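You operate a simulated robot arm through the tools that you are given. There is no shell and no other tool. Be economical: measure what you need, move in short steps, check, and stop when the job is done.

You are at the controls of a simulated robot arm. One attempt, no reset.

## Task
Seat the short bar; press an eyelet at mark 1, then 2.
Fine: the bar lies in the carriage; one stroke each, no dent; fingers stay out from under the ram.
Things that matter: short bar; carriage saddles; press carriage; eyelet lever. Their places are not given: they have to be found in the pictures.

It is judged by the outcome, as a careful person would: the job done as asked, and still so three seconds after it is handed in. It fails if anything else is knocked over, pushed out of place, dropped, spilled or broken.

## Robot
A 7-joint arm with a two-finger parallel gripper, fixed in place. Base frame: the origin is at the foot of the arm, x ahead of it, y to its left, z up; the work surface is at about z = 0.83. Readings come in m, degrees, newtons and seconds.
With the tool pointing down near the work surface it reaches from about 0.3 to 0.7 m from the base axis. Its first joint turns from -66.0 to 66.0 degrees. Payload 1.57 kg.
Tool frame: the origin (TCP) lies between the finger pads and is the grasp point; the fingertips stand 0.03 m ahead of it; z points along the fingers, y is the line along which they close. Largest opening 0.11 m; finger width 0.024, thickness 0.012; the body of the gripper, 0.048 by 0.112 m, starts 0.078 m behind the TCP.
Orientation is that of the tool frame in the base frame, as a unit quaternion [w, x, y, z]. With the fingers straight down and closing along the base's y, the tool's x points along the base's -x, its y along +y and its z along -z.

## Interface
- The arm moves only by the tool step_arm. Its argument "deltas" is a list of rows, each an object (a shift or turn left out is 0, a gripper value left out holds the last) with "offset": the shift along the tool's x, y, z in m, a list of three; "turn": the turn, a rotation vector about the tool's x, y, z in rad, a list of three; "claw": the finger opening in m, from 0 to 0.11. In form: [{"offset": [dx, dy, dz], "turn": [rx, ry, rz], "claw": claw}, ...]. A call has 1 to 20 rows; each row is the pose to reach, as a shift and turn from the pose commanded when the call began, along the tool's axes at that moment. Each row takes 0.2 s and may step no farther than 0.05 m and 8.6 degrees from the row before; otherwise, or with a gripper value out of range, the whole call is refused. A pose out of reach is approached as far as the arm can. The call stops where the force on the tool passes 70 N (or 10 N more than at its start, if that is more) or the arm is blocked; 0.2 s more then pass. The fingers move at their own pace (about 0.108 m/s each) and stop on an object; they squeeze with about 22 N. The grip force told is the motor's: it shows also when the fingers shut on nothing. Time passes only in rows, and 0.2 s behind the last, so rows that repeat a pose let the fingers close. The reply holds the time, the measured pose of the TCP, the force on the tool along the base axes, the opening and the grip force, in the units named above and with some noise, and new pictures: "pictures" is both (left out), scene, wrist or none.
- Cameras (640 x 400 px; columns grow to the right, rows downward): "scene" is fixed at [0.1459, -0.3748, 1.4212]; the picture's right is [0.93, -0.38, 0.00], its down [-0.15, -0.36, -0.92] and it looks along [0.35, 0.85, -0.39] (base axes); focal length 320 px, centre (320, 200). "wrist" rides on the gripper at [-0.036, 0, -0.08] in the tool frame; the picture's right is [0.00, -1.00, 0.00], its down [0.97, 0.00, -0.24] and it looks along [0.24, 0.00, 0.97] (tool axes); focal length 218 px, centre (320, 200).
- locate(camera, pixels): for up to 12 pixels [column, row] of the newest picture of that camera ("zoom" is the newest enlarged one), the place [x, y, z] in the base frame of the surface seen there, good to about 0.002 m. The clock stands still meanwhile.
- zoom(camera, box): a new picture of the part [left, top, right, bottom] of that camera's present view, enlarged. The clock stands still meanwhile.
- hand_in(): hands the job in; it is judged then, once.

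Keep the steps short. Do not move on a guess: measure, check each grasp and each placing, and mend mistakes. In all there are 80 turns and 150 pictures (those below and enlarged ones count). Leave the gripper open and the arm clear of the work at the hand-in unless told otherwise, and finish with a single line.

The tools are called by a JSON object that holds its "api" and its "payload". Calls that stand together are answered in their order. step_arm: Moves the arm, as the interface text tells. Its arguments: {"type":"object","properties":{"deltas":{"type":"array","items":{"type":"object","properties":{"offset":{"type":"array","items":{"type":"number"}},"turn":{"type":"array","items":{"type":"number"}},"claw":{"type":"number"}}}},"pictures":{"type":"string","enum":["both","scene","wrist","none"]}},"required":["deltas"]} The other tools are called the same way: locate (camera, pixels) gives the place of the surface under pixels of a picture; zoom (camera, box) takes an enlarged picture of a part of a camera's view; hand_in () hands the job in.

At the start:

```text
t: 0.0
tool_pos: [0.3243, 0.1571, 1.3063]
orientation: [0.001, 0.0, 1.0, -0.001]
wrist_force: [-0.3, -0.3, 1.0]
opening: 0.1099
finger_force: 0.2
```

scene: 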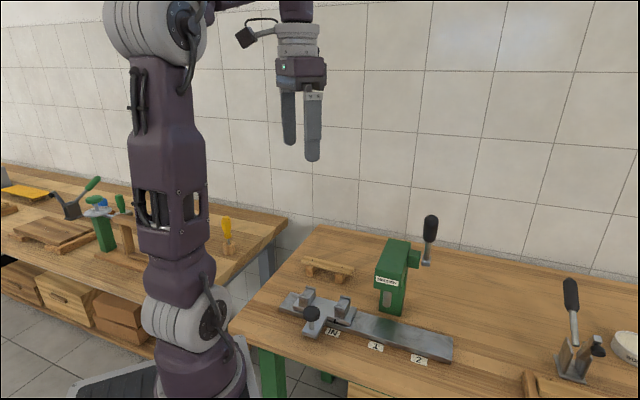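
wrist: 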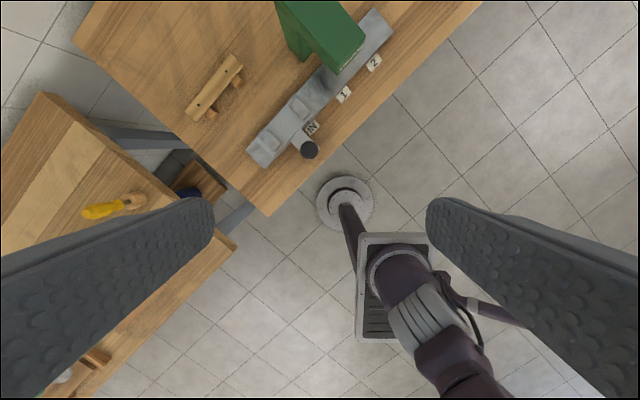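

I see a green press, a rail with a carriage (marks IN, 1, 2), and a wooden rack that may hold a bar. I'll enlarge these areas.

{"api": "zoom", "payload": {"camera": "scene", "box": [260, 200, 480, 370]}}

{"api": "zoom", "payload": {"camera": "wrist", "box": [170, 0, 410, 200]}}

{"api": "zoom", "payload": {"camera": "scene", "box": [500, 250, 640, 400]}}

{"api": "zoom", "payload": {"camera": "scene", "box": [0, 160, 290, 360]}}

```text
2.35 times, centred on (370, 285) of scene
```

zoom: 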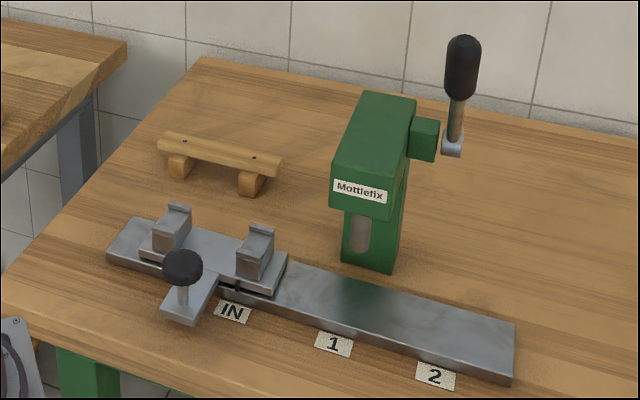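

```text
2.00 times, centred on (290, 100) of wrist
```

zoom: 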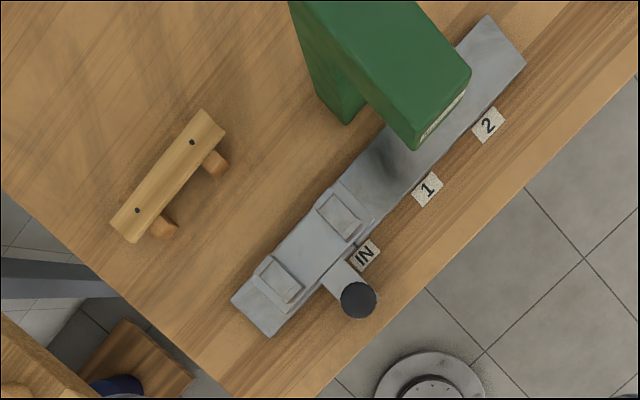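

```text
2.67 times, centred on (570, 325) of scene
```

zoom: 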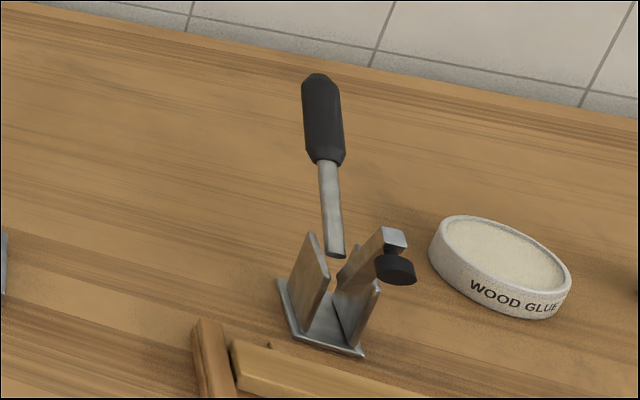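

```text
2.00 times, centred on (145, 260) of scene
```

zoom: 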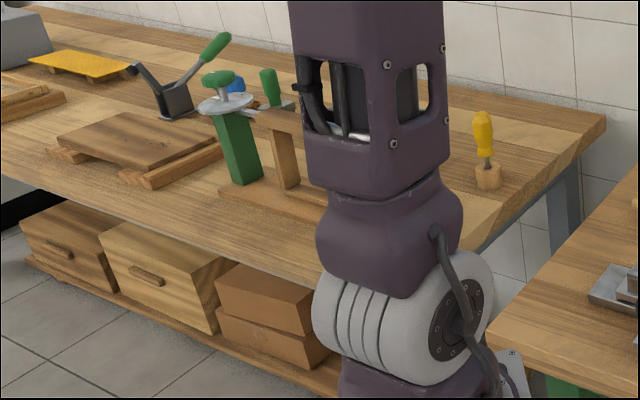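

The bar (wooden, two dots) lies on two rests. The carriage has two saddles and a knob. I'll zoom again and measure points on them.

{"api": "zoom", "payload": {"camera": "scene", "box": [264, 220, 464, 345]}}

```text
3.20 times, centred on (364, 282) of scene
```

zoom: 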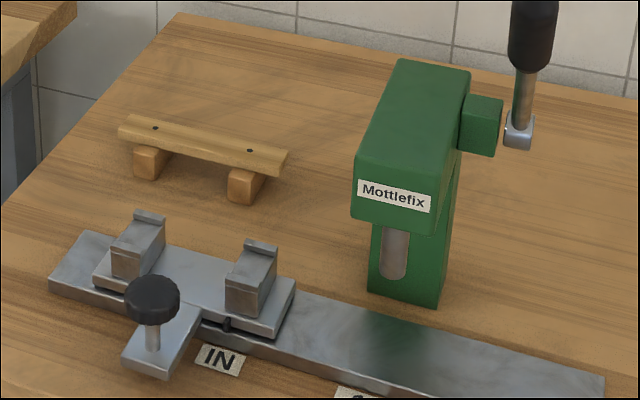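

{"api": "locate", "payload": {"camera": "zoom", "pixels": [[155, 128], [250, 150], [125, 124], [283, 160], [150, 217], [262, 246], [138, 232], [249, 268], [152, 285], [535, 35], [516, 130], [395, 250]]}}

{"api": "locate", "payload": {"camera": "scene", "pixels": [[332, 332], [375, 347], [419, 359], [430, 218], [431, 238], [425, 258], [402, 240], [378, 287], [454, 345], [280, 300], [320, 290], [306, 268]]}}

{"api": "locate", "payload": {"camera": "wrist", "pixels": [[238, 106], [266, 71], [275, 58], [228, 116], [309, 140], [339, 107], [308, 150], [353, 70], [325, 30], [311, 128], [344, 94], [374, 63]]}}

```text
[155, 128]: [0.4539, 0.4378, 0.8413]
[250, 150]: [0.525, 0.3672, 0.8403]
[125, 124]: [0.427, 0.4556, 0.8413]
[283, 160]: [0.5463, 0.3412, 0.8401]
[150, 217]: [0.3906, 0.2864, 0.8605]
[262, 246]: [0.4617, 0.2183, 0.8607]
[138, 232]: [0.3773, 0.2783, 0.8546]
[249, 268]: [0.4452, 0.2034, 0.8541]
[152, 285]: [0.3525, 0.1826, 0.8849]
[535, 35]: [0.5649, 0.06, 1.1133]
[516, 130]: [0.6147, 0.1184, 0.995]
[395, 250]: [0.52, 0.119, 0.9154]
```

```text
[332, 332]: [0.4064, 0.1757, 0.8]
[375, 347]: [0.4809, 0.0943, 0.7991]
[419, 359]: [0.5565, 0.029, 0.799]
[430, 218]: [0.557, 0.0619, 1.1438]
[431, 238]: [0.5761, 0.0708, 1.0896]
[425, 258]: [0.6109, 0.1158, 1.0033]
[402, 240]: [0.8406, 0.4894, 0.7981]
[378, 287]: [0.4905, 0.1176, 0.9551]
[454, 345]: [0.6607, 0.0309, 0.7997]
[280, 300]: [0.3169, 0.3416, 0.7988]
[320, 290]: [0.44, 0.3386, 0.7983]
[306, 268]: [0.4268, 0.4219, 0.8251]
```

```text
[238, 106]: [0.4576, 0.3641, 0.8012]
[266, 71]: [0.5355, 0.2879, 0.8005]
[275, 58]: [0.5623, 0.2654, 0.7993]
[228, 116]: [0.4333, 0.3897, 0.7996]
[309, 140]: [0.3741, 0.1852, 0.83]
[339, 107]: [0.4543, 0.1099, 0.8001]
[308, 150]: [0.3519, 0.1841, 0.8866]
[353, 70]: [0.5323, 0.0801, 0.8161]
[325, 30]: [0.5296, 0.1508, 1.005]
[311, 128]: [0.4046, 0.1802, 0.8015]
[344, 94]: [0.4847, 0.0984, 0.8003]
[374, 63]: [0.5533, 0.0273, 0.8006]
```

Bench top is at z≈0.80. The bar runs along (0.707, −0.707), its centre near (0.49, 0.40) and top at 0.841. The saddles are near (0.385, 0.28) and (0.455, 0.21). I'll move above the bar and turn 45° so the fingers close across it, then look again.

{"api": "step_arm", "payload": {"deltas": [{"offset": [-0.0165, 0.0245, 0.025], "turn": [0, 0, 0.0785]}, {"offset": [-0.033, 0.049, 0.05], "turn": [0, 0, 0.157]}, {"offset": [-0.0495, 0.0735, 0.075], "turn": [0, 0, 0.2356]}, {"offset": [-0.066, 0.098, 0.1], "turn": [0, 0, 0.3142]}, {"offset": [-0.0825, 0.1227, 0.125], "turn": [0, 0, 0.3927]}, {"offset": [-0.099, 0.147, 0.15], "turn": [0, 0, 0.4712]}, {"offset": [-0.1155, 0.1715, 0.175], "turn": [0, 0, 0.5498]}, {"offset": [-0.132, 0.196, 0.2], "turn": [0, 0, 0.6283]}, {"offset": [-0.1485, 0.2205, 0.225], "turn": [0, 0, 0.7069]}, {"offset": [-0.165, 0.2454, 0.25], "turn": [0, 0, 0.7854]}, {"offset": [-0.165, 0.2454, 0.25], "turn": [0, 0, 0.7854]}]}}

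```text
t: 2.4
tool_pos: [0.4899, 0.4015, 1.0561]
orientation: [0.0, 0.383, 0.924, 0.0]
wrist_force: [-0.2, 0.3, -0.8]
opening: 0.11
finger_force: 0.0
```

scene: 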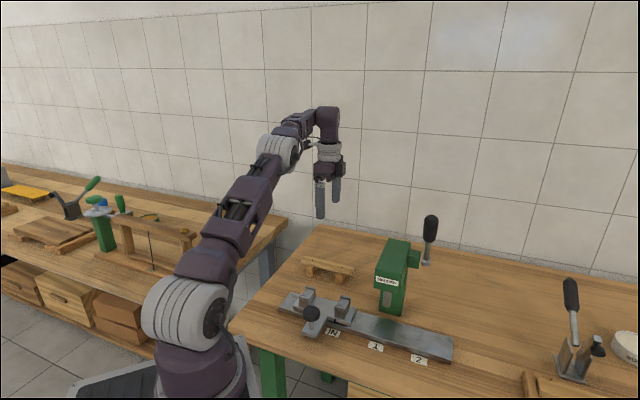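
wrist: 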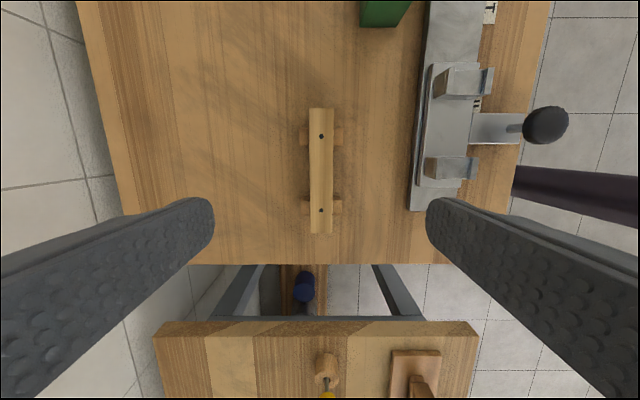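

The bar shows as vertical in the wrist view, so the yaw is right. I'll zoom on the bar and the saddles.

{"api": "zoom", "payload": {"camera": "wrist", "box": [240, 95, 400, 245]}}

{"api": "locate", "payload": {"camera": "zoom", "pixels": [[322, 109], [322, 306], [290, 200], [350, 200], [310, 40], [335, 40], [310, 360], [338, 360], [320, 205], [370, 110], [370, 295], [284, 295]]}}

{"api": "zoom", "payload": {"camera": "wrist", "box": [380, 40, 600, 220]}}

```text
2.67 times, centred on (320, 170) of wrist
```

zoom: 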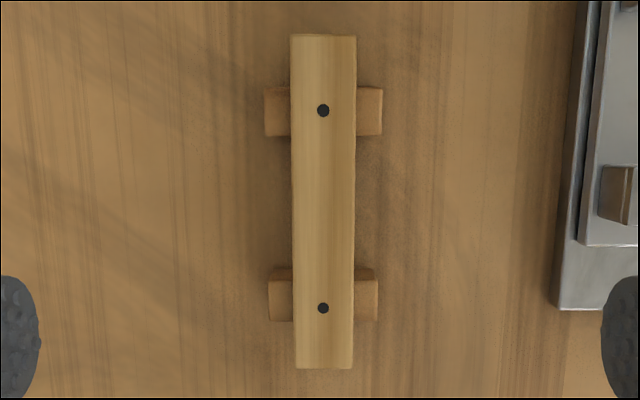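

```text
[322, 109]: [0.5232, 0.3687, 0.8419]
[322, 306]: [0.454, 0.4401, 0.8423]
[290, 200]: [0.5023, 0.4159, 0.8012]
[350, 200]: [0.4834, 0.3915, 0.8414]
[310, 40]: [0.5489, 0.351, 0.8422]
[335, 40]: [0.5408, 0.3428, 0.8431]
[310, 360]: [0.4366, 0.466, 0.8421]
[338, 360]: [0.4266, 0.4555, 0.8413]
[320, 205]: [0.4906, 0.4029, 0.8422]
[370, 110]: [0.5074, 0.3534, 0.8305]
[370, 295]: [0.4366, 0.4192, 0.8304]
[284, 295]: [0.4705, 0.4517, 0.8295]
```

```text
2.22 times, centred on (490, 130) of wrist
```

zoom: 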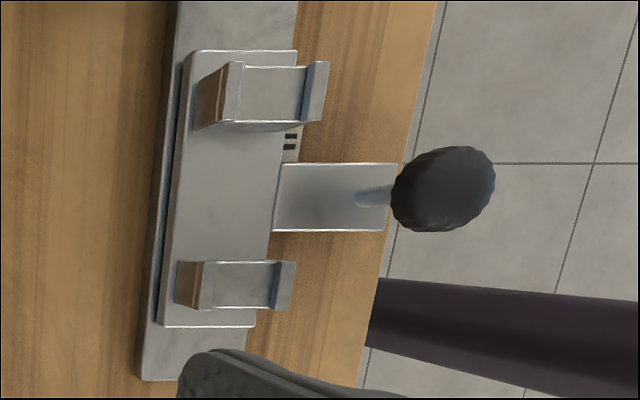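

I'll measure the saddle details in this zoomed picture.

{"api": "locate", "payload": {"camera": "zoom", "pixels": [[234, 92], [242, 95], [270, 95], [300, 95], [310, 95], [322, 92], [212, 95], [285, 284], [240, 284], [204, 284], [190, 284], [215, 200]]}}

{"api": "locate", "payload": {"camera": "zoom", "pixels": [[270, 66], [270, 121], [235, 263], [235, 306], [320, 197], [292, 140], [445, 190], [375, 197], [160, 200], [180, 60], [290, 56], [250, 320]]}}

```text
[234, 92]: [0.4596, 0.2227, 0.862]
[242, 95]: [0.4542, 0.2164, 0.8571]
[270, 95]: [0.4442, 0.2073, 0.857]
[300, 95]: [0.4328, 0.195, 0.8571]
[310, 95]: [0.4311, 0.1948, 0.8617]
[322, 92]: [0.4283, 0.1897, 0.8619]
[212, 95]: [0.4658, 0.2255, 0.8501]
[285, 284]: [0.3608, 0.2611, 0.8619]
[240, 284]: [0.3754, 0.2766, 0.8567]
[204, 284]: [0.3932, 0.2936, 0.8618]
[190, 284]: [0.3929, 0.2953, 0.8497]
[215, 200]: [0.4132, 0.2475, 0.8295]
```

```text
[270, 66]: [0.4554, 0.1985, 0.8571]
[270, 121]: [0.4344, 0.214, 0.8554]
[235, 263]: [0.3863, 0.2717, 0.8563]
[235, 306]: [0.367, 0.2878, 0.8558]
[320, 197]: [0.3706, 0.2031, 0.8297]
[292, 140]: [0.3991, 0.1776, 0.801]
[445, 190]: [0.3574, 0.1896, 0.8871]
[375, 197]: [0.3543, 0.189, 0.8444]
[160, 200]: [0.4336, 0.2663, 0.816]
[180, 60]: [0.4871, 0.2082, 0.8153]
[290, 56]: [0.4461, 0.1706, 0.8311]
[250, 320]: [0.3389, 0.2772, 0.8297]
```

The pocket in each saddle has a floor at z≈0.857 and lips at 0.862 front and rear, so the bar drops in from above. To get the pocket centreline precisely, I'll hover over the carriage first and look straight down.

{"api": "step_arm", "payload": {"deltas": [{"offset": [-0.0122, -0.0323, 0.0152]}, {"offset": [-0.0245, -0.0646, 0.0304]}, {"offset": [-0.0367, -0.097, 0.0456]}, {"offset": [-0.049, -0.1293, 0.0608]}, {"offset": [-0.0612, -0.1616, 0.076]}, {"offset": [-0.0612, -0.1616, 0.076]}], "pictures": "wrist"}}

{"api": "zoom", "payload": {"camera": "wrist", "box": [220, 90, 420, 250]}}

```text
t: 3.8
tool_pos: [0.4174, 0.2458, 0.9809]
orientation: [0.0, 0.383, 0.924, 0.0]
wrist_force: [-1.1, 0.5, 0.3]
opening: 0.11
finger_force: 0.0
```

wrist: 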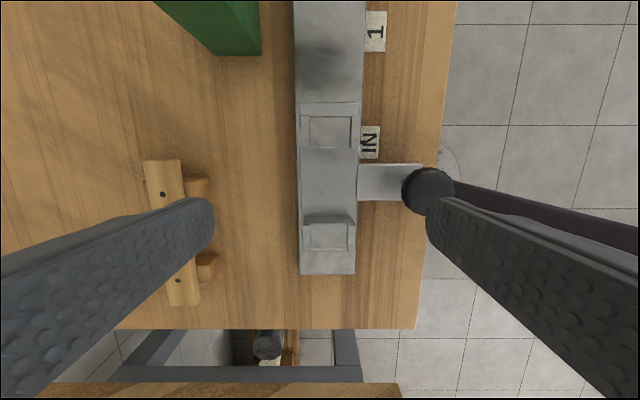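

```text
2.50 times, centred on (320, 170) of wrist
```

zoom: 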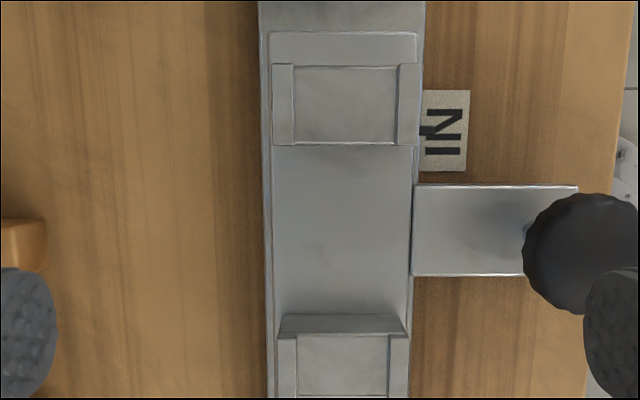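

{"api": "locate", "payload": {"camera": "zoom", "pixels": [[284, 105], [298, 105], [345, 105], [393, 105], [408, 105], [300, 370], [344, 370], [385, 370], [290, 370], [398, 370], [345, 145], [345, 66]]}}

{"api": "locate", "payload": {"camera": "zoom", "pixels": [[345, 335], [345, 393], [580, 250], [415, 130], [428, 130], [420, 60], [445, 130], [340, 240], [284, 67], [284, 143], [405, 143], [405, 67]]}}

{"api": "zoom", "payload": {"camera": "wrist", "box": [330, 90, 410, 150]}}

```text
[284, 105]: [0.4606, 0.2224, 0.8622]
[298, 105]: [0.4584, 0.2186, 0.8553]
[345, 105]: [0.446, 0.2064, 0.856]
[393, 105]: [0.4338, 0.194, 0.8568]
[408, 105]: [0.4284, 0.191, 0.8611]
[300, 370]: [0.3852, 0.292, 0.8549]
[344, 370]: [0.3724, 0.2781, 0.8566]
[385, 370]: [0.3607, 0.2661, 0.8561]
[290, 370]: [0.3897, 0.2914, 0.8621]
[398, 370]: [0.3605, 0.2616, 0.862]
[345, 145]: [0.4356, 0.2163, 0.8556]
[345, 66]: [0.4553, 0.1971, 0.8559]
```

```text
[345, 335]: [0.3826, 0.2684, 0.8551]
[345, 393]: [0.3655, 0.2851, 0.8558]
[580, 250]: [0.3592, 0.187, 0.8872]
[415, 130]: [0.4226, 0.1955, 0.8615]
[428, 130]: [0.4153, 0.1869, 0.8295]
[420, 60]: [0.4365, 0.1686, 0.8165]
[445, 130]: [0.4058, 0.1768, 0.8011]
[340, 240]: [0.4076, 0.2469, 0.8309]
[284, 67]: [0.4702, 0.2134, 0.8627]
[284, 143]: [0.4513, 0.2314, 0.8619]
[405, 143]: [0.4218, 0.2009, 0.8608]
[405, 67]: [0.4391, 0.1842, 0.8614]
```

```text
6.67 times, centred on (370, 120) of wrist
```

zoom: 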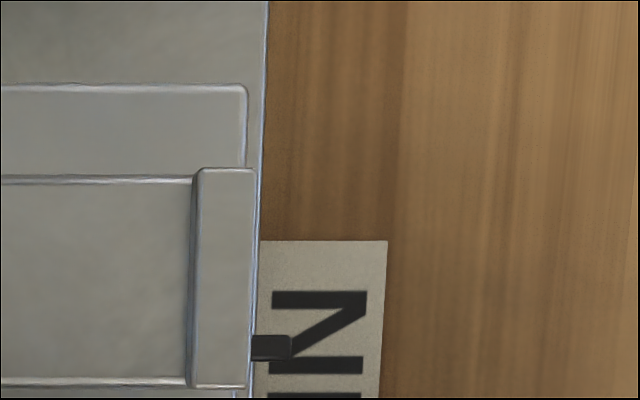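

The pocket is about 38 mm wide and centred on u=(x+y)/√2≈0.461. The saddle centres are at v=(x−y)/√2≈0.169 and 0.069, 0.100 apart, the same spacing as the bar's dots. The pointer is at v≈0.1615, mark 1 at 0.273 and mark 2 at 0.372. Next I go back over the bar centre (0.4888, 0.4036) and lower to z 0.844.

{"api": "step_arm", "payload": {"deltas": [{"offset": [0.0152, 0.0405, 0]}, {"offset": [0.0305, 0.081, 0]}, {"offset": [0.0457, 0.1215, 0]}, {"offset": [0.061, 0.162, 0]}, {"offset": [0.061, 0.162, 0.035]}, {"offset": [0.061, 0.162, 0.07]}, {"offset": [0.061, 0.162, 0.105]}, {"offset": [0.061, 0.162, 0.137]}, {"offset": [0.061, 0.162, 0.137]}]}}

{"api": "zoom", "payload": {"camera": "scene", "box": [264, 200, 404, 300]}}

```text
t: 5.8
tool_pos: [0.4885, 0.4015, 0.8429]
orientation: [-0.001, 0.383, 0.924, 0.0]
wrist_force: [0.6, -0.7, 0.1]
opening: 0.1099
finger_force: 0.0
```

scene: 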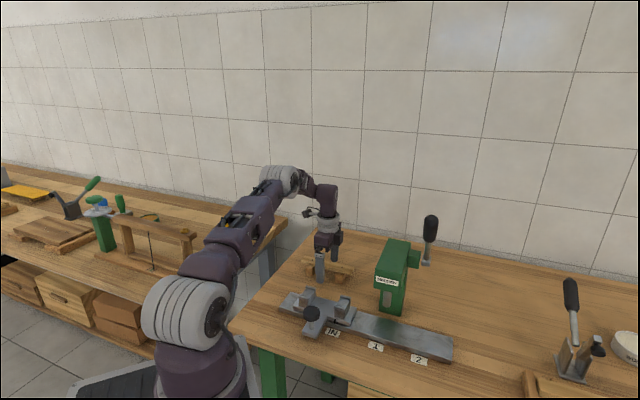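
wrist: 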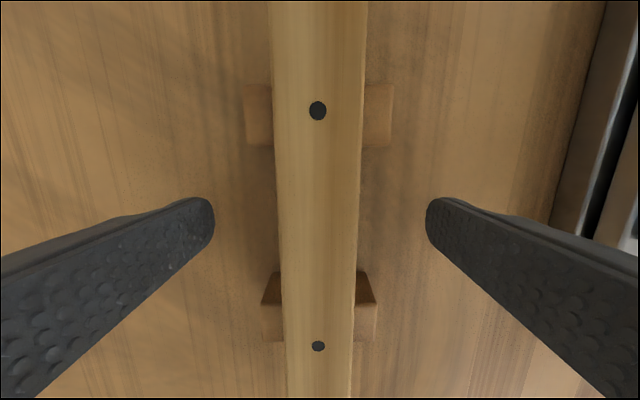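

```text
4.00 times, centred on (334, 250) of scene
```

zoom: 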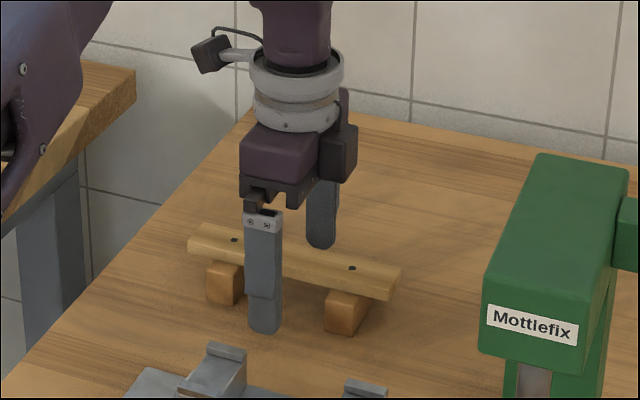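

The fingers straddle the bar evenly. I'll shift 1.5 mm to centre them and close.

{"api": "step_arm", "payload": {"deltas": [{"offset": [0.001, 0.0015, 0]}, {"offset": [0.001, 0.0015, 0], "claw": 0.06}, {"offset": [0.001, 0.0015, 0], "claw": 0.04}, {"offset": [0.001, 0.0015, 0], "claw": 0.0}, {"offset": [0.001, 0.0015, 0], "claw": 0.0}, {"offset": [0.001, 0.0015, 0], "claw": 0.0}], "pictures": "wrist"}}

```text
t: 7.2
tool_pos: [0.4886, 0.4035, 0.8433]
orientation: [0.0, 0.382, 0.924, -0.001]
wrist_force: [0.7, -0.1, 1.3]
opening: 0.0309
finger_force: 22.0
```

wrist: 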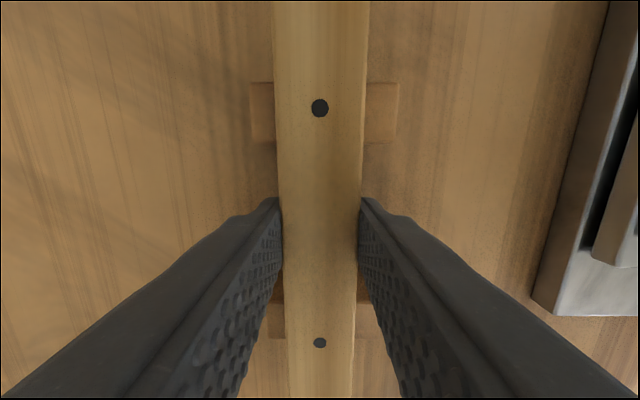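

It's held at 31 mm. I'll lift 11 cm and move toward the carriage at u 0.461, v 0.119, staying high.

{"api": "step_arm", "payload": {"deltas": [{"offset": [0, 0, -0.02]}, {"offset": [0, 0, -0.05]}, {"offset": [0, 0, -0.08]}, {"offset": [0, 0, -0.1]}, {"offset": [0, 0, -0.1]}], "pictures": "both"}}

{"api": "locate", "payload": {"camera": "wrist", "pixels": [[320, 107], [320, 342]]}}

```text
t: 8.4
tool_pos: [0.4914, 0.4037, 0.9437]
orientation: [0.0, 0.383, 0.924, 0.001]
wrist_force: [-0.6, 0.5, 0.1]
opening: 0.031
finger_force: 21.9
```

scene: 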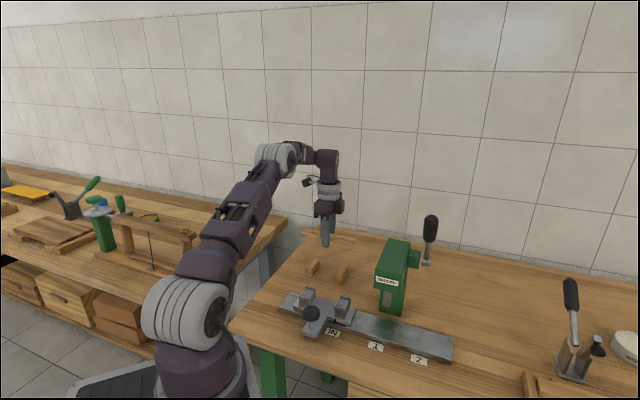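
wrist: 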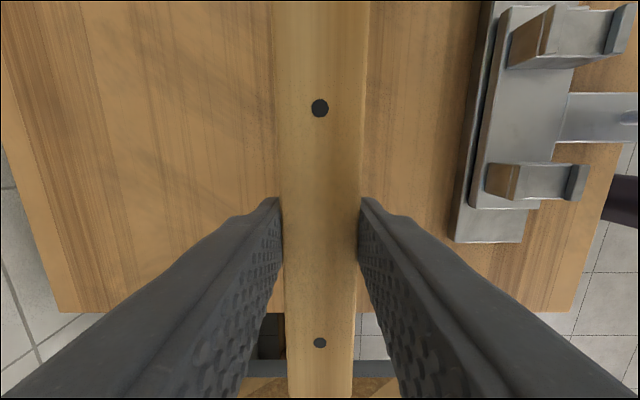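

```text
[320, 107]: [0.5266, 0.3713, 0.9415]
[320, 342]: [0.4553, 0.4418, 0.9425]
```

It lifted cleanly, with the dots at v 0.110 and 0.0095. I'll move over the saddles (Δu −0.173, Δv +0.059), then check before lowering.

{"api": "step_arm", "payload": {"deltas": [{"offset": [-0.0118, -0.0347, 0]}, {"offset": [-0.0236, -0.0694, 0]}, {"offset": [-0.0355, -0.104, 0]}, {"offset": [-0.0473, -0.1387, 0]}, {"offset": [-0.0591, -0.1734, 0]}, {"offset": [-0.0591, -0.1734, 0.02]}, {"offset": [-0.0591, -0.1734, 0.04]}, {"offset": [-0.0591, -0.1734, 0.04]}], "pictures": "both"}}

{"api": "zoom", "payload": {"camera": "scene", "box": [264, 230, 424, 345]}}

{"api": "zoom", "payload": {"camera": "wrist", "box": [220, 0, 420, 125]}}

{"api": "locate", "payload": {"camera": "wrist", "pixels": [[320, 107], [320, 342]]}}

```text
t: 10.2
tool_pos: [0.4094, 0.2396, 0.9029]
orientation: [0.0, 0.383, 0.924, 0.0]
wrist_force: [-0.5, -0.1, -0.1]
opening: 0.0307
finger_force: 21.9
```

scene: 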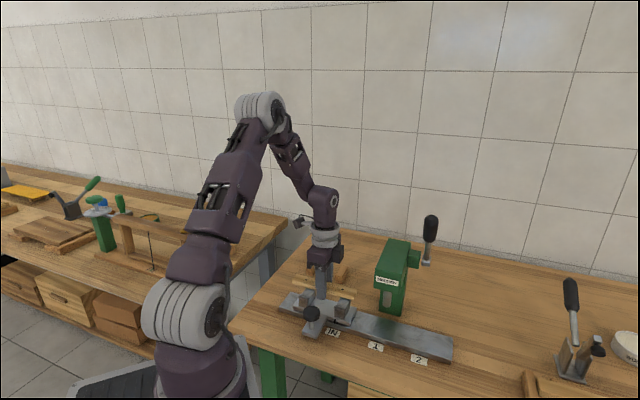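
wrist: 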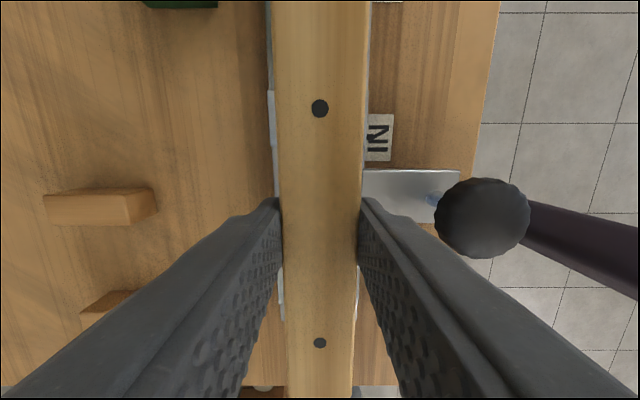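

```text
3.48 times, centred on (344, 288) of scene
```

zoom: 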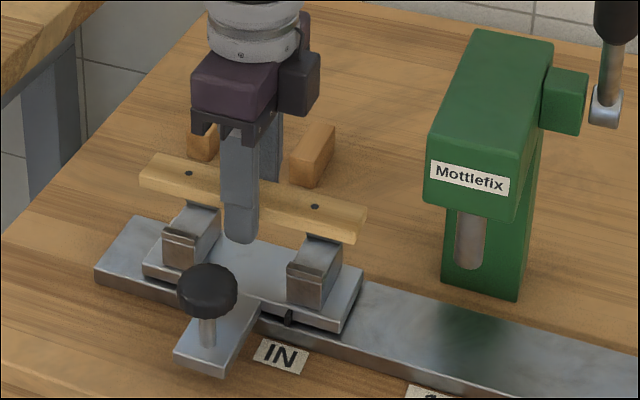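

```text
3.20 times, centred on (320, 62) of wrist
```

zoom: 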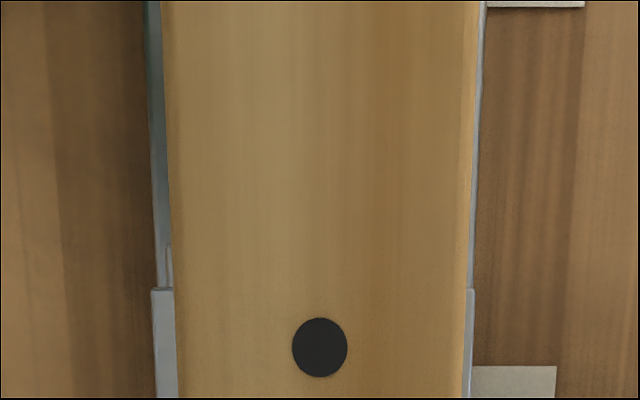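

```text
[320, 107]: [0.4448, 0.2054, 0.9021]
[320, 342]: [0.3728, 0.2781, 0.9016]
```

The dots are within about 1.5 mm of the saddle centres. I'll shift 1.3 mm rearward and lower 33 mm.

{"api": "step_arm", "payload": {"deltas": [{"offset": [-0.0006, 0.0013, 0]}, {"offset": [-0.0006, 0.0013, 0.015]}, {"offset": [-0.0006, 0.0013, 0.026]}, {"offset": [-0.0006, 0.0013, 0.03]}, {"offset": [-0.0006, 0.0013, 0.032]}, {"offset": [-0.0006, 0.0013, 0.032]}], "pictures": "scene"}}

{"api": "zoom", "payload": {"camera": "scene", "box": [274, 250, 394, 335]}}

```text
t: 11.6
tool_pos: [0.4109, 0.2382, 0.8699]
orientation: [0.0, 0.383, 0.924, 0.0]
wrist_force: [-1.3, -0.3, -0.2]
opening: 0.031
finger_force: 21.6
```

scene: 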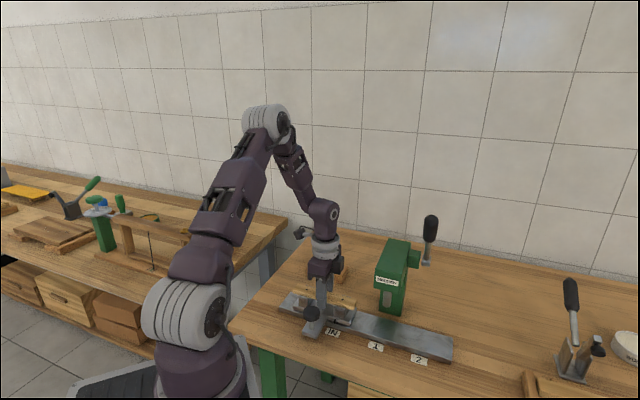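

```text
4.71 times, centred on (334, 292) of scene
```

zoom: 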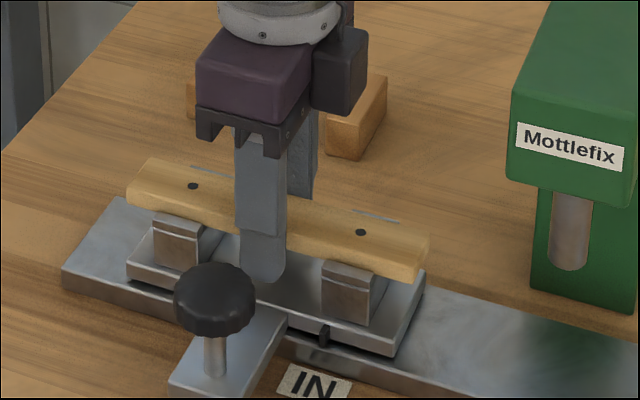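

The bar sits between the lips with no contact force yet. I'll lower it another 1–2 mm.

{"api": "step_arm", "payload": {"deltas": [{"offset": [0, 0, 0.001]}, {"offset": [0, 0, 0.002]}, {"offset": [0, 0, 0.002]}], "pictures": "wrist"}}

{"api": "locate", "payload": {"camera": "wrist", "pixels": [[320, 107], [320, 342], [300, 60], [340, 60]]}}

```text
t: 12.4
tool_pos: [0.411, 0.2409, 0.8695]
orientation: [0.0, 0.383, 0.924, 0.0]
wrist_force: [-5.5, -4.9, 19.9]
opening: 0.031
finger_force: 21.5
```

wrist: 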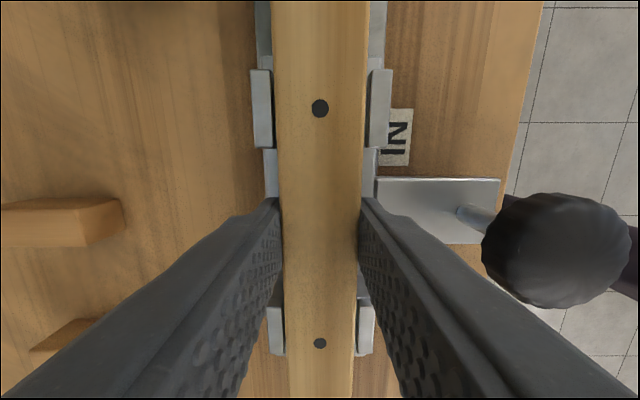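

```text
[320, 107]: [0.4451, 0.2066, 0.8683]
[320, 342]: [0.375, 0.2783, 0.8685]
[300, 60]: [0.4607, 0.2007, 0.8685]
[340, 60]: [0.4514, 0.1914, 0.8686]
```

There's 20 N of contact and the bar top is at 0.8685, so it's seated. I'll open a little and rise straight up.

{"api": "step_arm", "payload": {"deltas": [{"offset": [0, 0, -0.001]}, {"offset": [0, 0, -0.001], "claw": 0.05}, {"offset": [0, 0, -0.001], "claw": 0.05}, {"offset": [0, 0, -0.02], "claw": 0.05}, {"offset": [0, 0, -0.06]}, {"offset": [0, 0, -0.1]}, {"offset": [0, 0, -0.12]}, {"offset": [0, 0, -0.12]}]}}

{"api": "zoom", "payload": {"camera": "wrist", "box": [220, 60, 420, 260]}}

{"api": "zoom", "payload": {"camera": "scene", "box": [264, 250, 464, 375]}}

```text
t: 14.2
tool_pos: [0.4113, 0.241, 0.9894]
orientation: [0.0, 0.382, 0.924, 0.0]
wrist_force: [0.2, 0.2, 0.3]
opening: 0.0502
finger_force: 0.0
```

scene: 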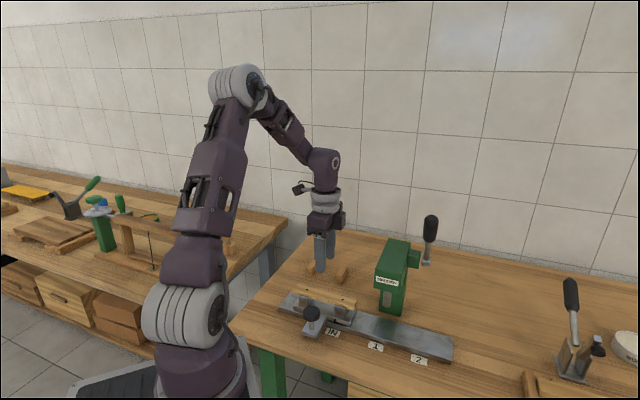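
wrist: 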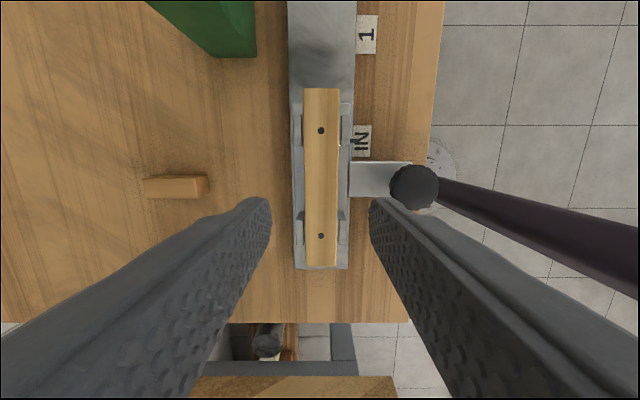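

```text
2.00 times, centred on (320, 160) of wrist
```

zoom: 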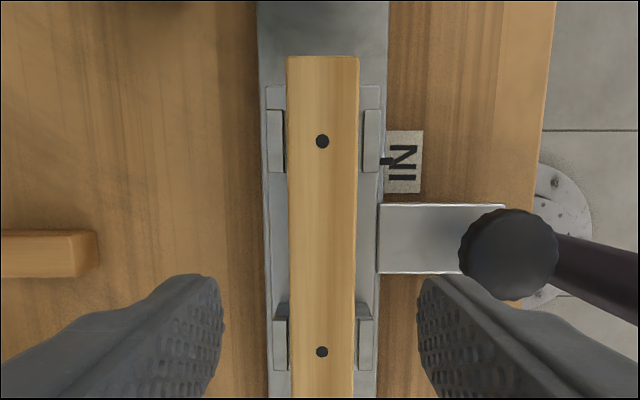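

```text
3.20 times, centred on (364, 312) of scene
```

zoom: 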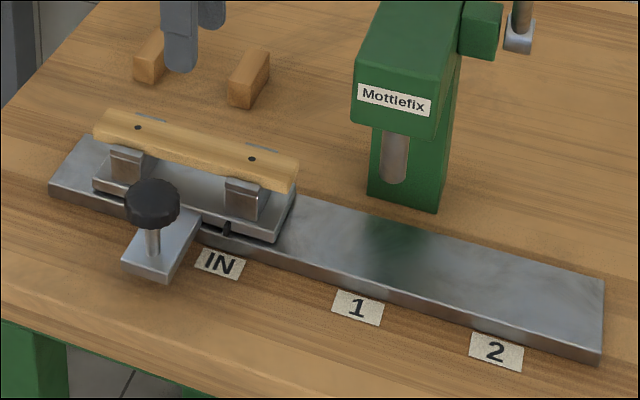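

The bar is lying properly between the lips. I'll measure the knob, press head and lever for the next moves.

{"api": "locate", "payload": {"camera": "wrist", "pixels": [[413, 187], [392, 187], [436, 187], [413, 168], [413, 207], [250, 25], [225, 52], [366, 35]]}}

{"api": "zoom", "payload": {"camera": "scene", "box": [364, 205, 464, 325]}}

```text
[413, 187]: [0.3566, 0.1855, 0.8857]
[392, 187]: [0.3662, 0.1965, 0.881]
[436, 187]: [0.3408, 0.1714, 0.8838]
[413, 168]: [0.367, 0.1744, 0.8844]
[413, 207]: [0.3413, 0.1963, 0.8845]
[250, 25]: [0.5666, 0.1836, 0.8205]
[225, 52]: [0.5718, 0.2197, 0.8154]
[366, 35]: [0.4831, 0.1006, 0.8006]
```

```text
3.33 times, centred on (414, 265) of scene
```

zoom: 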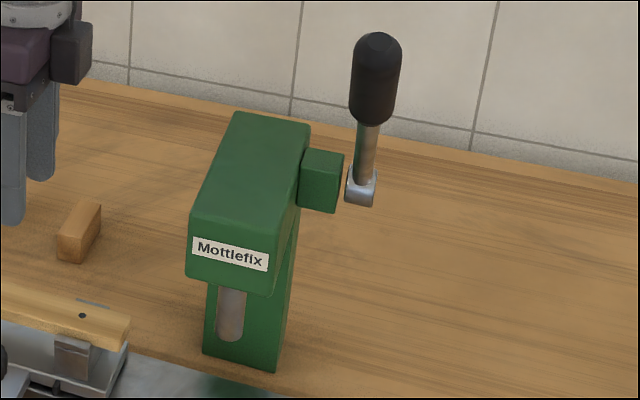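

{"api": "locate", "payload": {"camera": "zoom", "pixels": [[376, 40], [376, 75], [374, 110], [368, 140], [363, 172], [361, 195], [320, 180], [230, 255], [230, 320], [192, 212], [270, 222], [300, 125]]}}

{"api": "locate", "payload": {"camera": "zoom", "pixels": [[218, 310], [242, 315], [230, 335], [235, 118], [189, 272], [268, 290], [352, 75], [400, 75], [245, 180], [245, 350]]}}

```text
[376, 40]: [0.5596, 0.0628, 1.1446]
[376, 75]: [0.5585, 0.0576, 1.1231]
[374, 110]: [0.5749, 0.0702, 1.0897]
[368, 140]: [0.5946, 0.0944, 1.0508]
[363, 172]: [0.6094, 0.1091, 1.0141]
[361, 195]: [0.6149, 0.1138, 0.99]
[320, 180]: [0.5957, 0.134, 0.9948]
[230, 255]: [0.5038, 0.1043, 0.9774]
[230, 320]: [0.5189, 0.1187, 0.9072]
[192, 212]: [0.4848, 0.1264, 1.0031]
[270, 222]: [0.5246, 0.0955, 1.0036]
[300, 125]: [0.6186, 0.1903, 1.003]
```

```text
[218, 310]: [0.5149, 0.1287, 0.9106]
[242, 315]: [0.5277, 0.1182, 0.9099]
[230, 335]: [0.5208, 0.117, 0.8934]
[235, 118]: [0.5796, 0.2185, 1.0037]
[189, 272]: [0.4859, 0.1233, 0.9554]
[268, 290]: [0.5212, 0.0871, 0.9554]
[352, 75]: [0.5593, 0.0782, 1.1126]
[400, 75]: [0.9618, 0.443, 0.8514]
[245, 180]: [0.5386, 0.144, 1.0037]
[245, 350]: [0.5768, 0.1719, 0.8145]
```

The knob centre is at (0.3535, 0.184), top z 0.886, radius 19 mm. The ram is at u 0.461, v 0.281. The lever leans forward; its handle is near u 0.45, v 0.353, z 1.12, with the pivot at about u 0.52, z 0.995. I'll take the knob with fingers closing along v and the hand tilted back, away from the press. Yaw comes first.

{"api": "step_arm", "payload": {"deltas": [{"offset": [0, -0.01, -0.003], "turn": [0, 0, -0.1428]}, {"offset": [0, -0.02, -0.006], "turn": [0, 0, -0.2856]}, {"offset": [0, -0.03, -0.009], "turn": [0, 0, -0.4284]}, {"offset": [0, -0.04, -0.012], "turn": [0, 0, -0.5712]}, {"offset": [0, -0.05, -0.015], "turn": [0, 0, -0.714]}, {"offset": [0, -0.06, -0.018], "turn": [0, 0, -0.8568]}, {"offset": [0, -0.07, -0.021], "turn": [0, 0, -0.9996]}, {"offset": [0, -0.08, -0.024], "turn": [0, 0, -1.1424]}, {"offset": [0, -0.09, -0.027], "turn": [0, 0, -1.2852]}, {"offset": [0, -0.1, -0.03], "turn": [0, 0, -1.428]}, {"offset": [0, -0.1, -0.03], "turn": [0, 0, -1.5708], "claw": 0.08}, {"offset": [0, -0.1, -0.03], "turn": [0, 0, -1.5708], "claw": 0.08}], "pictures": "scene"}}

```text
t: 16.8
tool_pos: [0.3402, 0.1693, 1.0193]
orientation: [0.0, -0.383, 0.924, 0.0]
wrist_force: [0.3, -1.2, -0.6]
opening: 0.0802
finger_force: 0.1
```

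scene: 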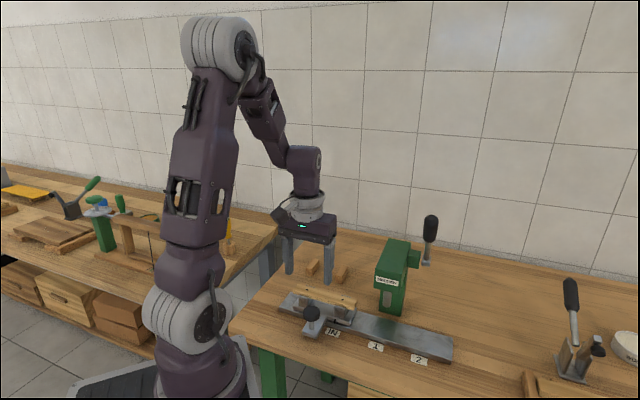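

The yaw is done. Now I'll tilt 30° (hand leaning back toward the robot) and move to a pre-grasp 8 cm from the knob along the finger axis.

{"api": "step_arm", "payload": {"deltas": [{"offset": [0.0056, 0.0, 0.01], "turn": [0, -0.1309, 0]}, {"offset": [0.0111, 0.0, 0.03], "turn": [0, -0.2618, 0]}, {"offset": [0.0167, 0.001, 0.055], "turn": [0, -0.3927, 0]}, {"offset": [0.0223, 0.001, 0.078], "turn": [0, -0.5236, 0]}, {"offset": [0.0223, 0.001, 0.078], "turn": [0, -0.5236, 0]}]}}

```text
t: 18.0
tool_pos: [0.3306, 0.1618, 0.9609]
orientation: [0.167, -0.381, 0.907, 0.069]
wrist_force: [-1.3, 0.7, 0.0]
opening: 0.0801
finger_force: 0.1
out of reach, approached as far as the arm can: row 3, 4, 5
```

scene: 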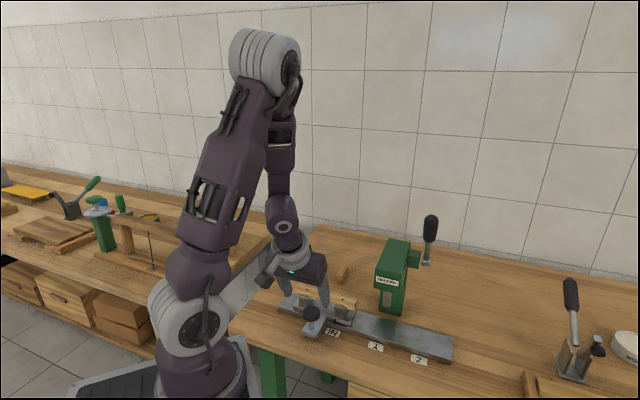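
wrist: 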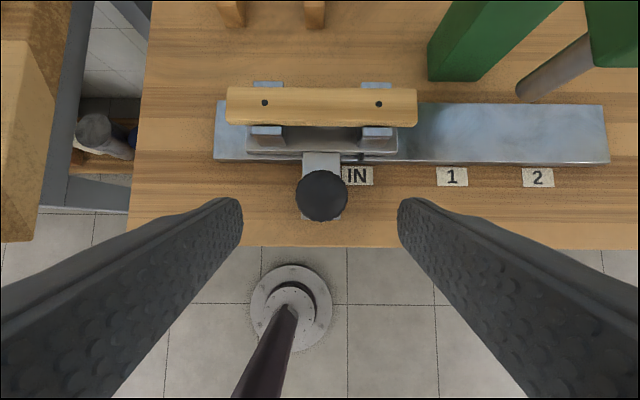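

The tilt is limited to about 21° this close in, which is enough. I'll relax the command by 10° and read the pose.

{"api": "step_arm", "payload": {"deltas": [{"turn": [0, 0.0873, 0]}, {"turn": [0, 0.1745, 0]}, {"turn": [0, 0.1745, 0]}], "pictures": "none"}}

```text
t: 18.8
tool_pos: [0.33, 0.1626, 0.9609]
orientation: [0.088, -0.386, 0.918, 0.035]
wrist_force: [0.6, 0.9, 0.4]
opening: 0.0798
finger_force: 0.1
```

The tilt is now 11°. I'll advance to the knob centre (u 0.378, z 0.872), adding 6° of tilt, with the fingers 80 mm open around the 37 mm knob.

{"api": "step_arm", "payload": {"deltas": [{"offset": [-0.0031, -0.001, 0.023], "turn": [0, -0.105, 0]}, {"offset": [-0.0062, -0.001, 0.046], "turn": [0, -0.105, 0]}, {"offset": [-0.0093, -0.001, 0.07], "turn": [0, -0.105, 0]}, {"offset": [-0.0124, -0.001, 0.0929], "turn": [0, -0.105, 0]}, {"offset": [-0.0124, -0.001, 0.0929], "turn": [0, -0.105, 0]}]}}

{"api": "zoom", "payload": {"camera": "scene", "box": [250, 240, 400, 350]}}

```text
t: 20.0
tool_pos: [0.3525, 0.1844, 0.8717]
orientation: [0.136, -0.384, 0.911, 0.055]
wrist_force: [-0.4, 0.7, 0.7]
opening: 0.0802
finger_force: 0.0
```

scene: 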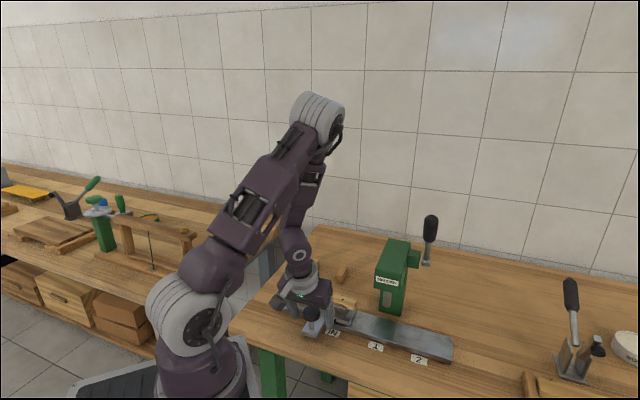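
wrist: 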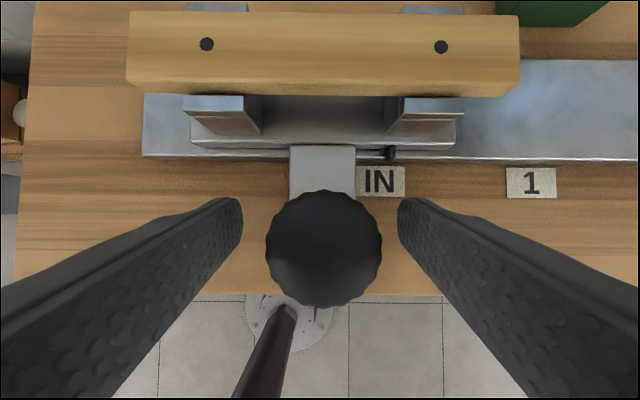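

```text
3.64 times, centred on (325, 295) of scene
```

zoom: 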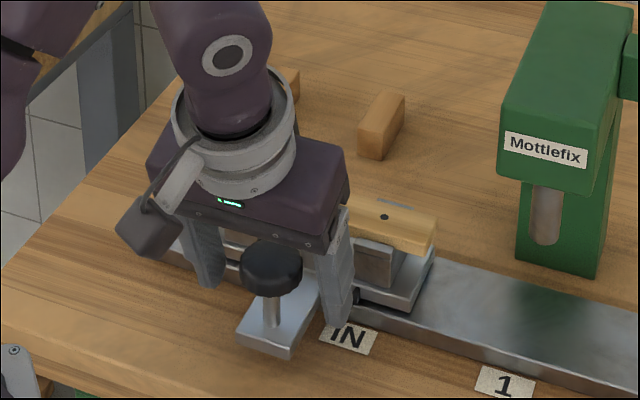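

The knob is centred between the fingers, and the wrist camera can see the pointer and the marks. Closing.

{"api": "step_arm", "payload": {"deltas": [{"claw": 0.05}, {"claw": 0.035}, {"claw": 0.02}, {"claw": 0.02}, {"claw": 0.02}], "pictures": "wrist"}}

{"api": "locate", "payload": {"camera": "wrist", "pixels": [[392, 152], [380, 182], [531, 182], [205, 44], [441, 47]]}}

```text
t: 21.2
tool_pos: [0.3524, 0.1827, 0.8707]
orientation: [0.136, -0.382, 0.912, 0.054]
wrist_force: [13.5, -11.9, -7.9]
opening: 0.0399
finger_force: 44.8
```

wrist: 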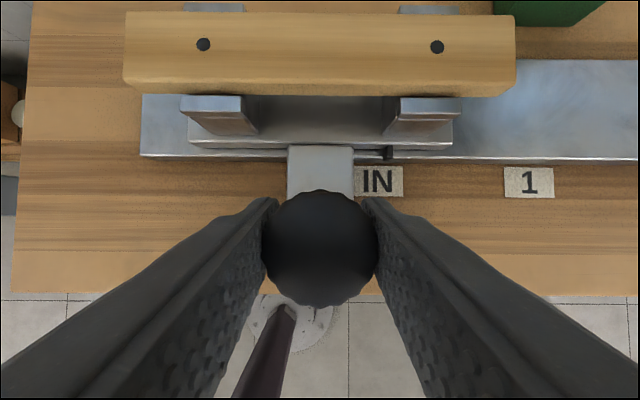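

```text
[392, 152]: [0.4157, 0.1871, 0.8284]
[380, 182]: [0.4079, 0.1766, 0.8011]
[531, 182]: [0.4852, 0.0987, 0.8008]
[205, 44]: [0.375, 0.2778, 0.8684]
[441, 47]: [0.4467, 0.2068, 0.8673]
```

It's gripped. The pointer is at v 0.1616 and mark 1 at 0.273. I'll slide 10 cm along the rail, then check the pointer.

{"api": "step_arm", "payload": {"deltas": [{"offset": [0, -0.01, 0]}, {"offset": [0, -0.025, 0]}, {"offset": [0, -0.04, 0]}, {"offset": [0, -0.055, 0]}, {"offset": [0, -0.07, 0]}, {"offset": [0, -0.085, 0]}, {"offset": [0, -0.1, 0]}, {"offset": [0, -0.1, 0]}]}}

{"api": "zoom", "payload": {"camera": "wrist", "box": [340, 120, 460, 200]}}

```text
t: 23.0
tool_pos: [0.4231, 0.1127, 0.8727]
orientation: [0.133, -0.383, 0.912, 0.055]
wrist_force: [-9.7, -8.9, -30.8]
opening: 0.0402
finger_force: 45.7
```

scene: 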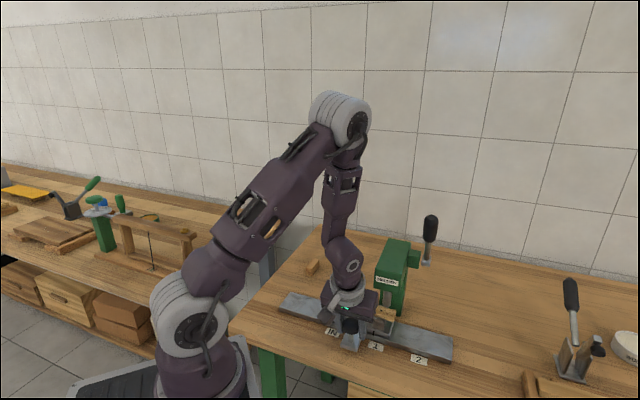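
wrist: 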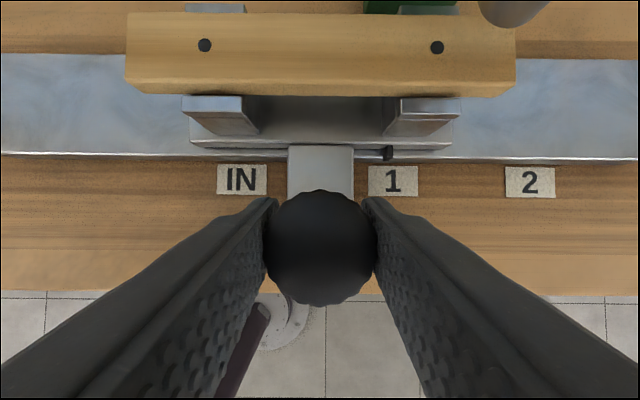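

```text
5.00 times, centred on (400, 160) of wrist
```

zoom: 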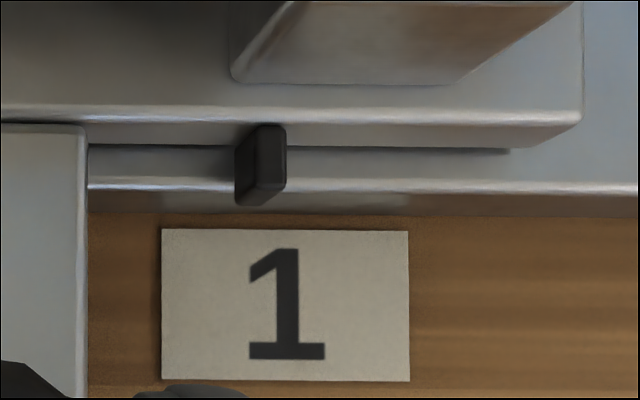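

{"api": "locate", "payload": {"camera": "zoom", "pixels": [[272, 160], [245, 165], [284, 170], [285, 305], [163, 305], [408, 305]]}}

{"api": "locate", "payload": {"camera": "wrist", "pixels": [[437, 47], [205, 45], [243, 180], [393, 181], [530, 183]]}}

```text
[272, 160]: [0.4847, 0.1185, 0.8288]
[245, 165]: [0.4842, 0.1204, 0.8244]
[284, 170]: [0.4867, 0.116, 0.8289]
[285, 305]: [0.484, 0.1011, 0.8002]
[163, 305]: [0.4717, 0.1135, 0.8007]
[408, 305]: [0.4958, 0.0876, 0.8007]
```

```text
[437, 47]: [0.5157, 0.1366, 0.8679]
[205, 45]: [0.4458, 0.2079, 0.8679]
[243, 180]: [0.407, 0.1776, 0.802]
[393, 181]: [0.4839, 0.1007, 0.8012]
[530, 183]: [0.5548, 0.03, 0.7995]
```

The pointer centre is at v≈0.259, label 1 at ≈0.271, and the far dot at 0.268 against the ram at ≈0.281. I need about 12 mm more, and I'll ease 1.5 mm down to relieve the vertical pull.

{"api": "step_arm", "payload": {"deltas": [{"offset": [0, -0.004, 0.0015]}, {"offset": [0, -0.008, 0.0015]}, {"offset": [0, -0.012, 0.0015]}, {"offset": [0, -0.012, 0.0015]}], "pictures": "wrist"}}

{"api": "zoom", "payload": {"camera": "wrist", "box": [330, 120, 450, 200]}}

{"api": "locate", "payload": {"camera": "wrist", "pixels": [[437, 47], [205, 45]]}}

```text
t: 24.0
tool_pos: [0.4316, 0.1054, 0.8706]
orientation: [0.137, -0.384, 0.912, 0.056]
wrist_force: [-20.5, -14.7, 22.9]
opening: 0.04
finger_force: 45.1
```

wrist: 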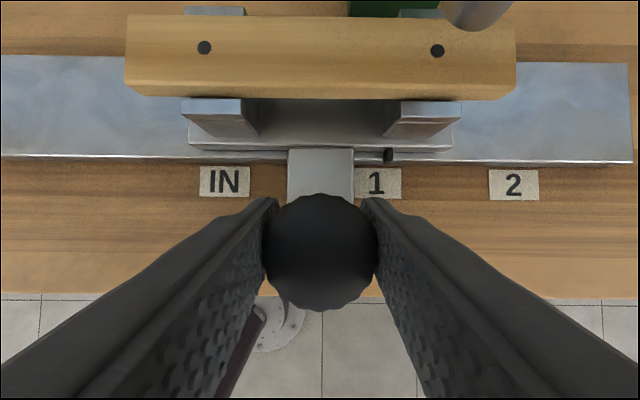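

```text
5.00 times, centred on (390, 160) of wrist
```

zoom: 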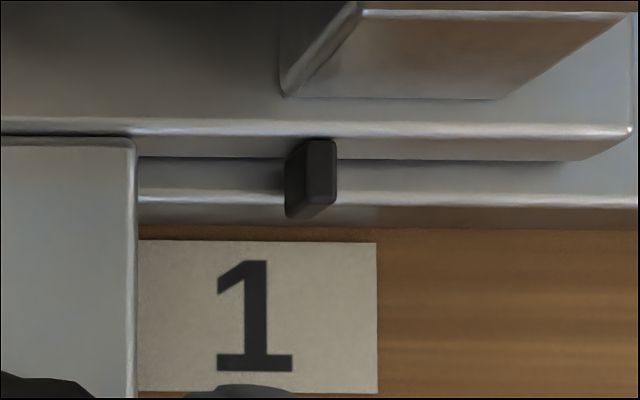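

```text
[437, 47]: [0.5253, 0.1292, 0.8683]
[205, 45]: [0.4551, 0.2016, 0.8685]
```

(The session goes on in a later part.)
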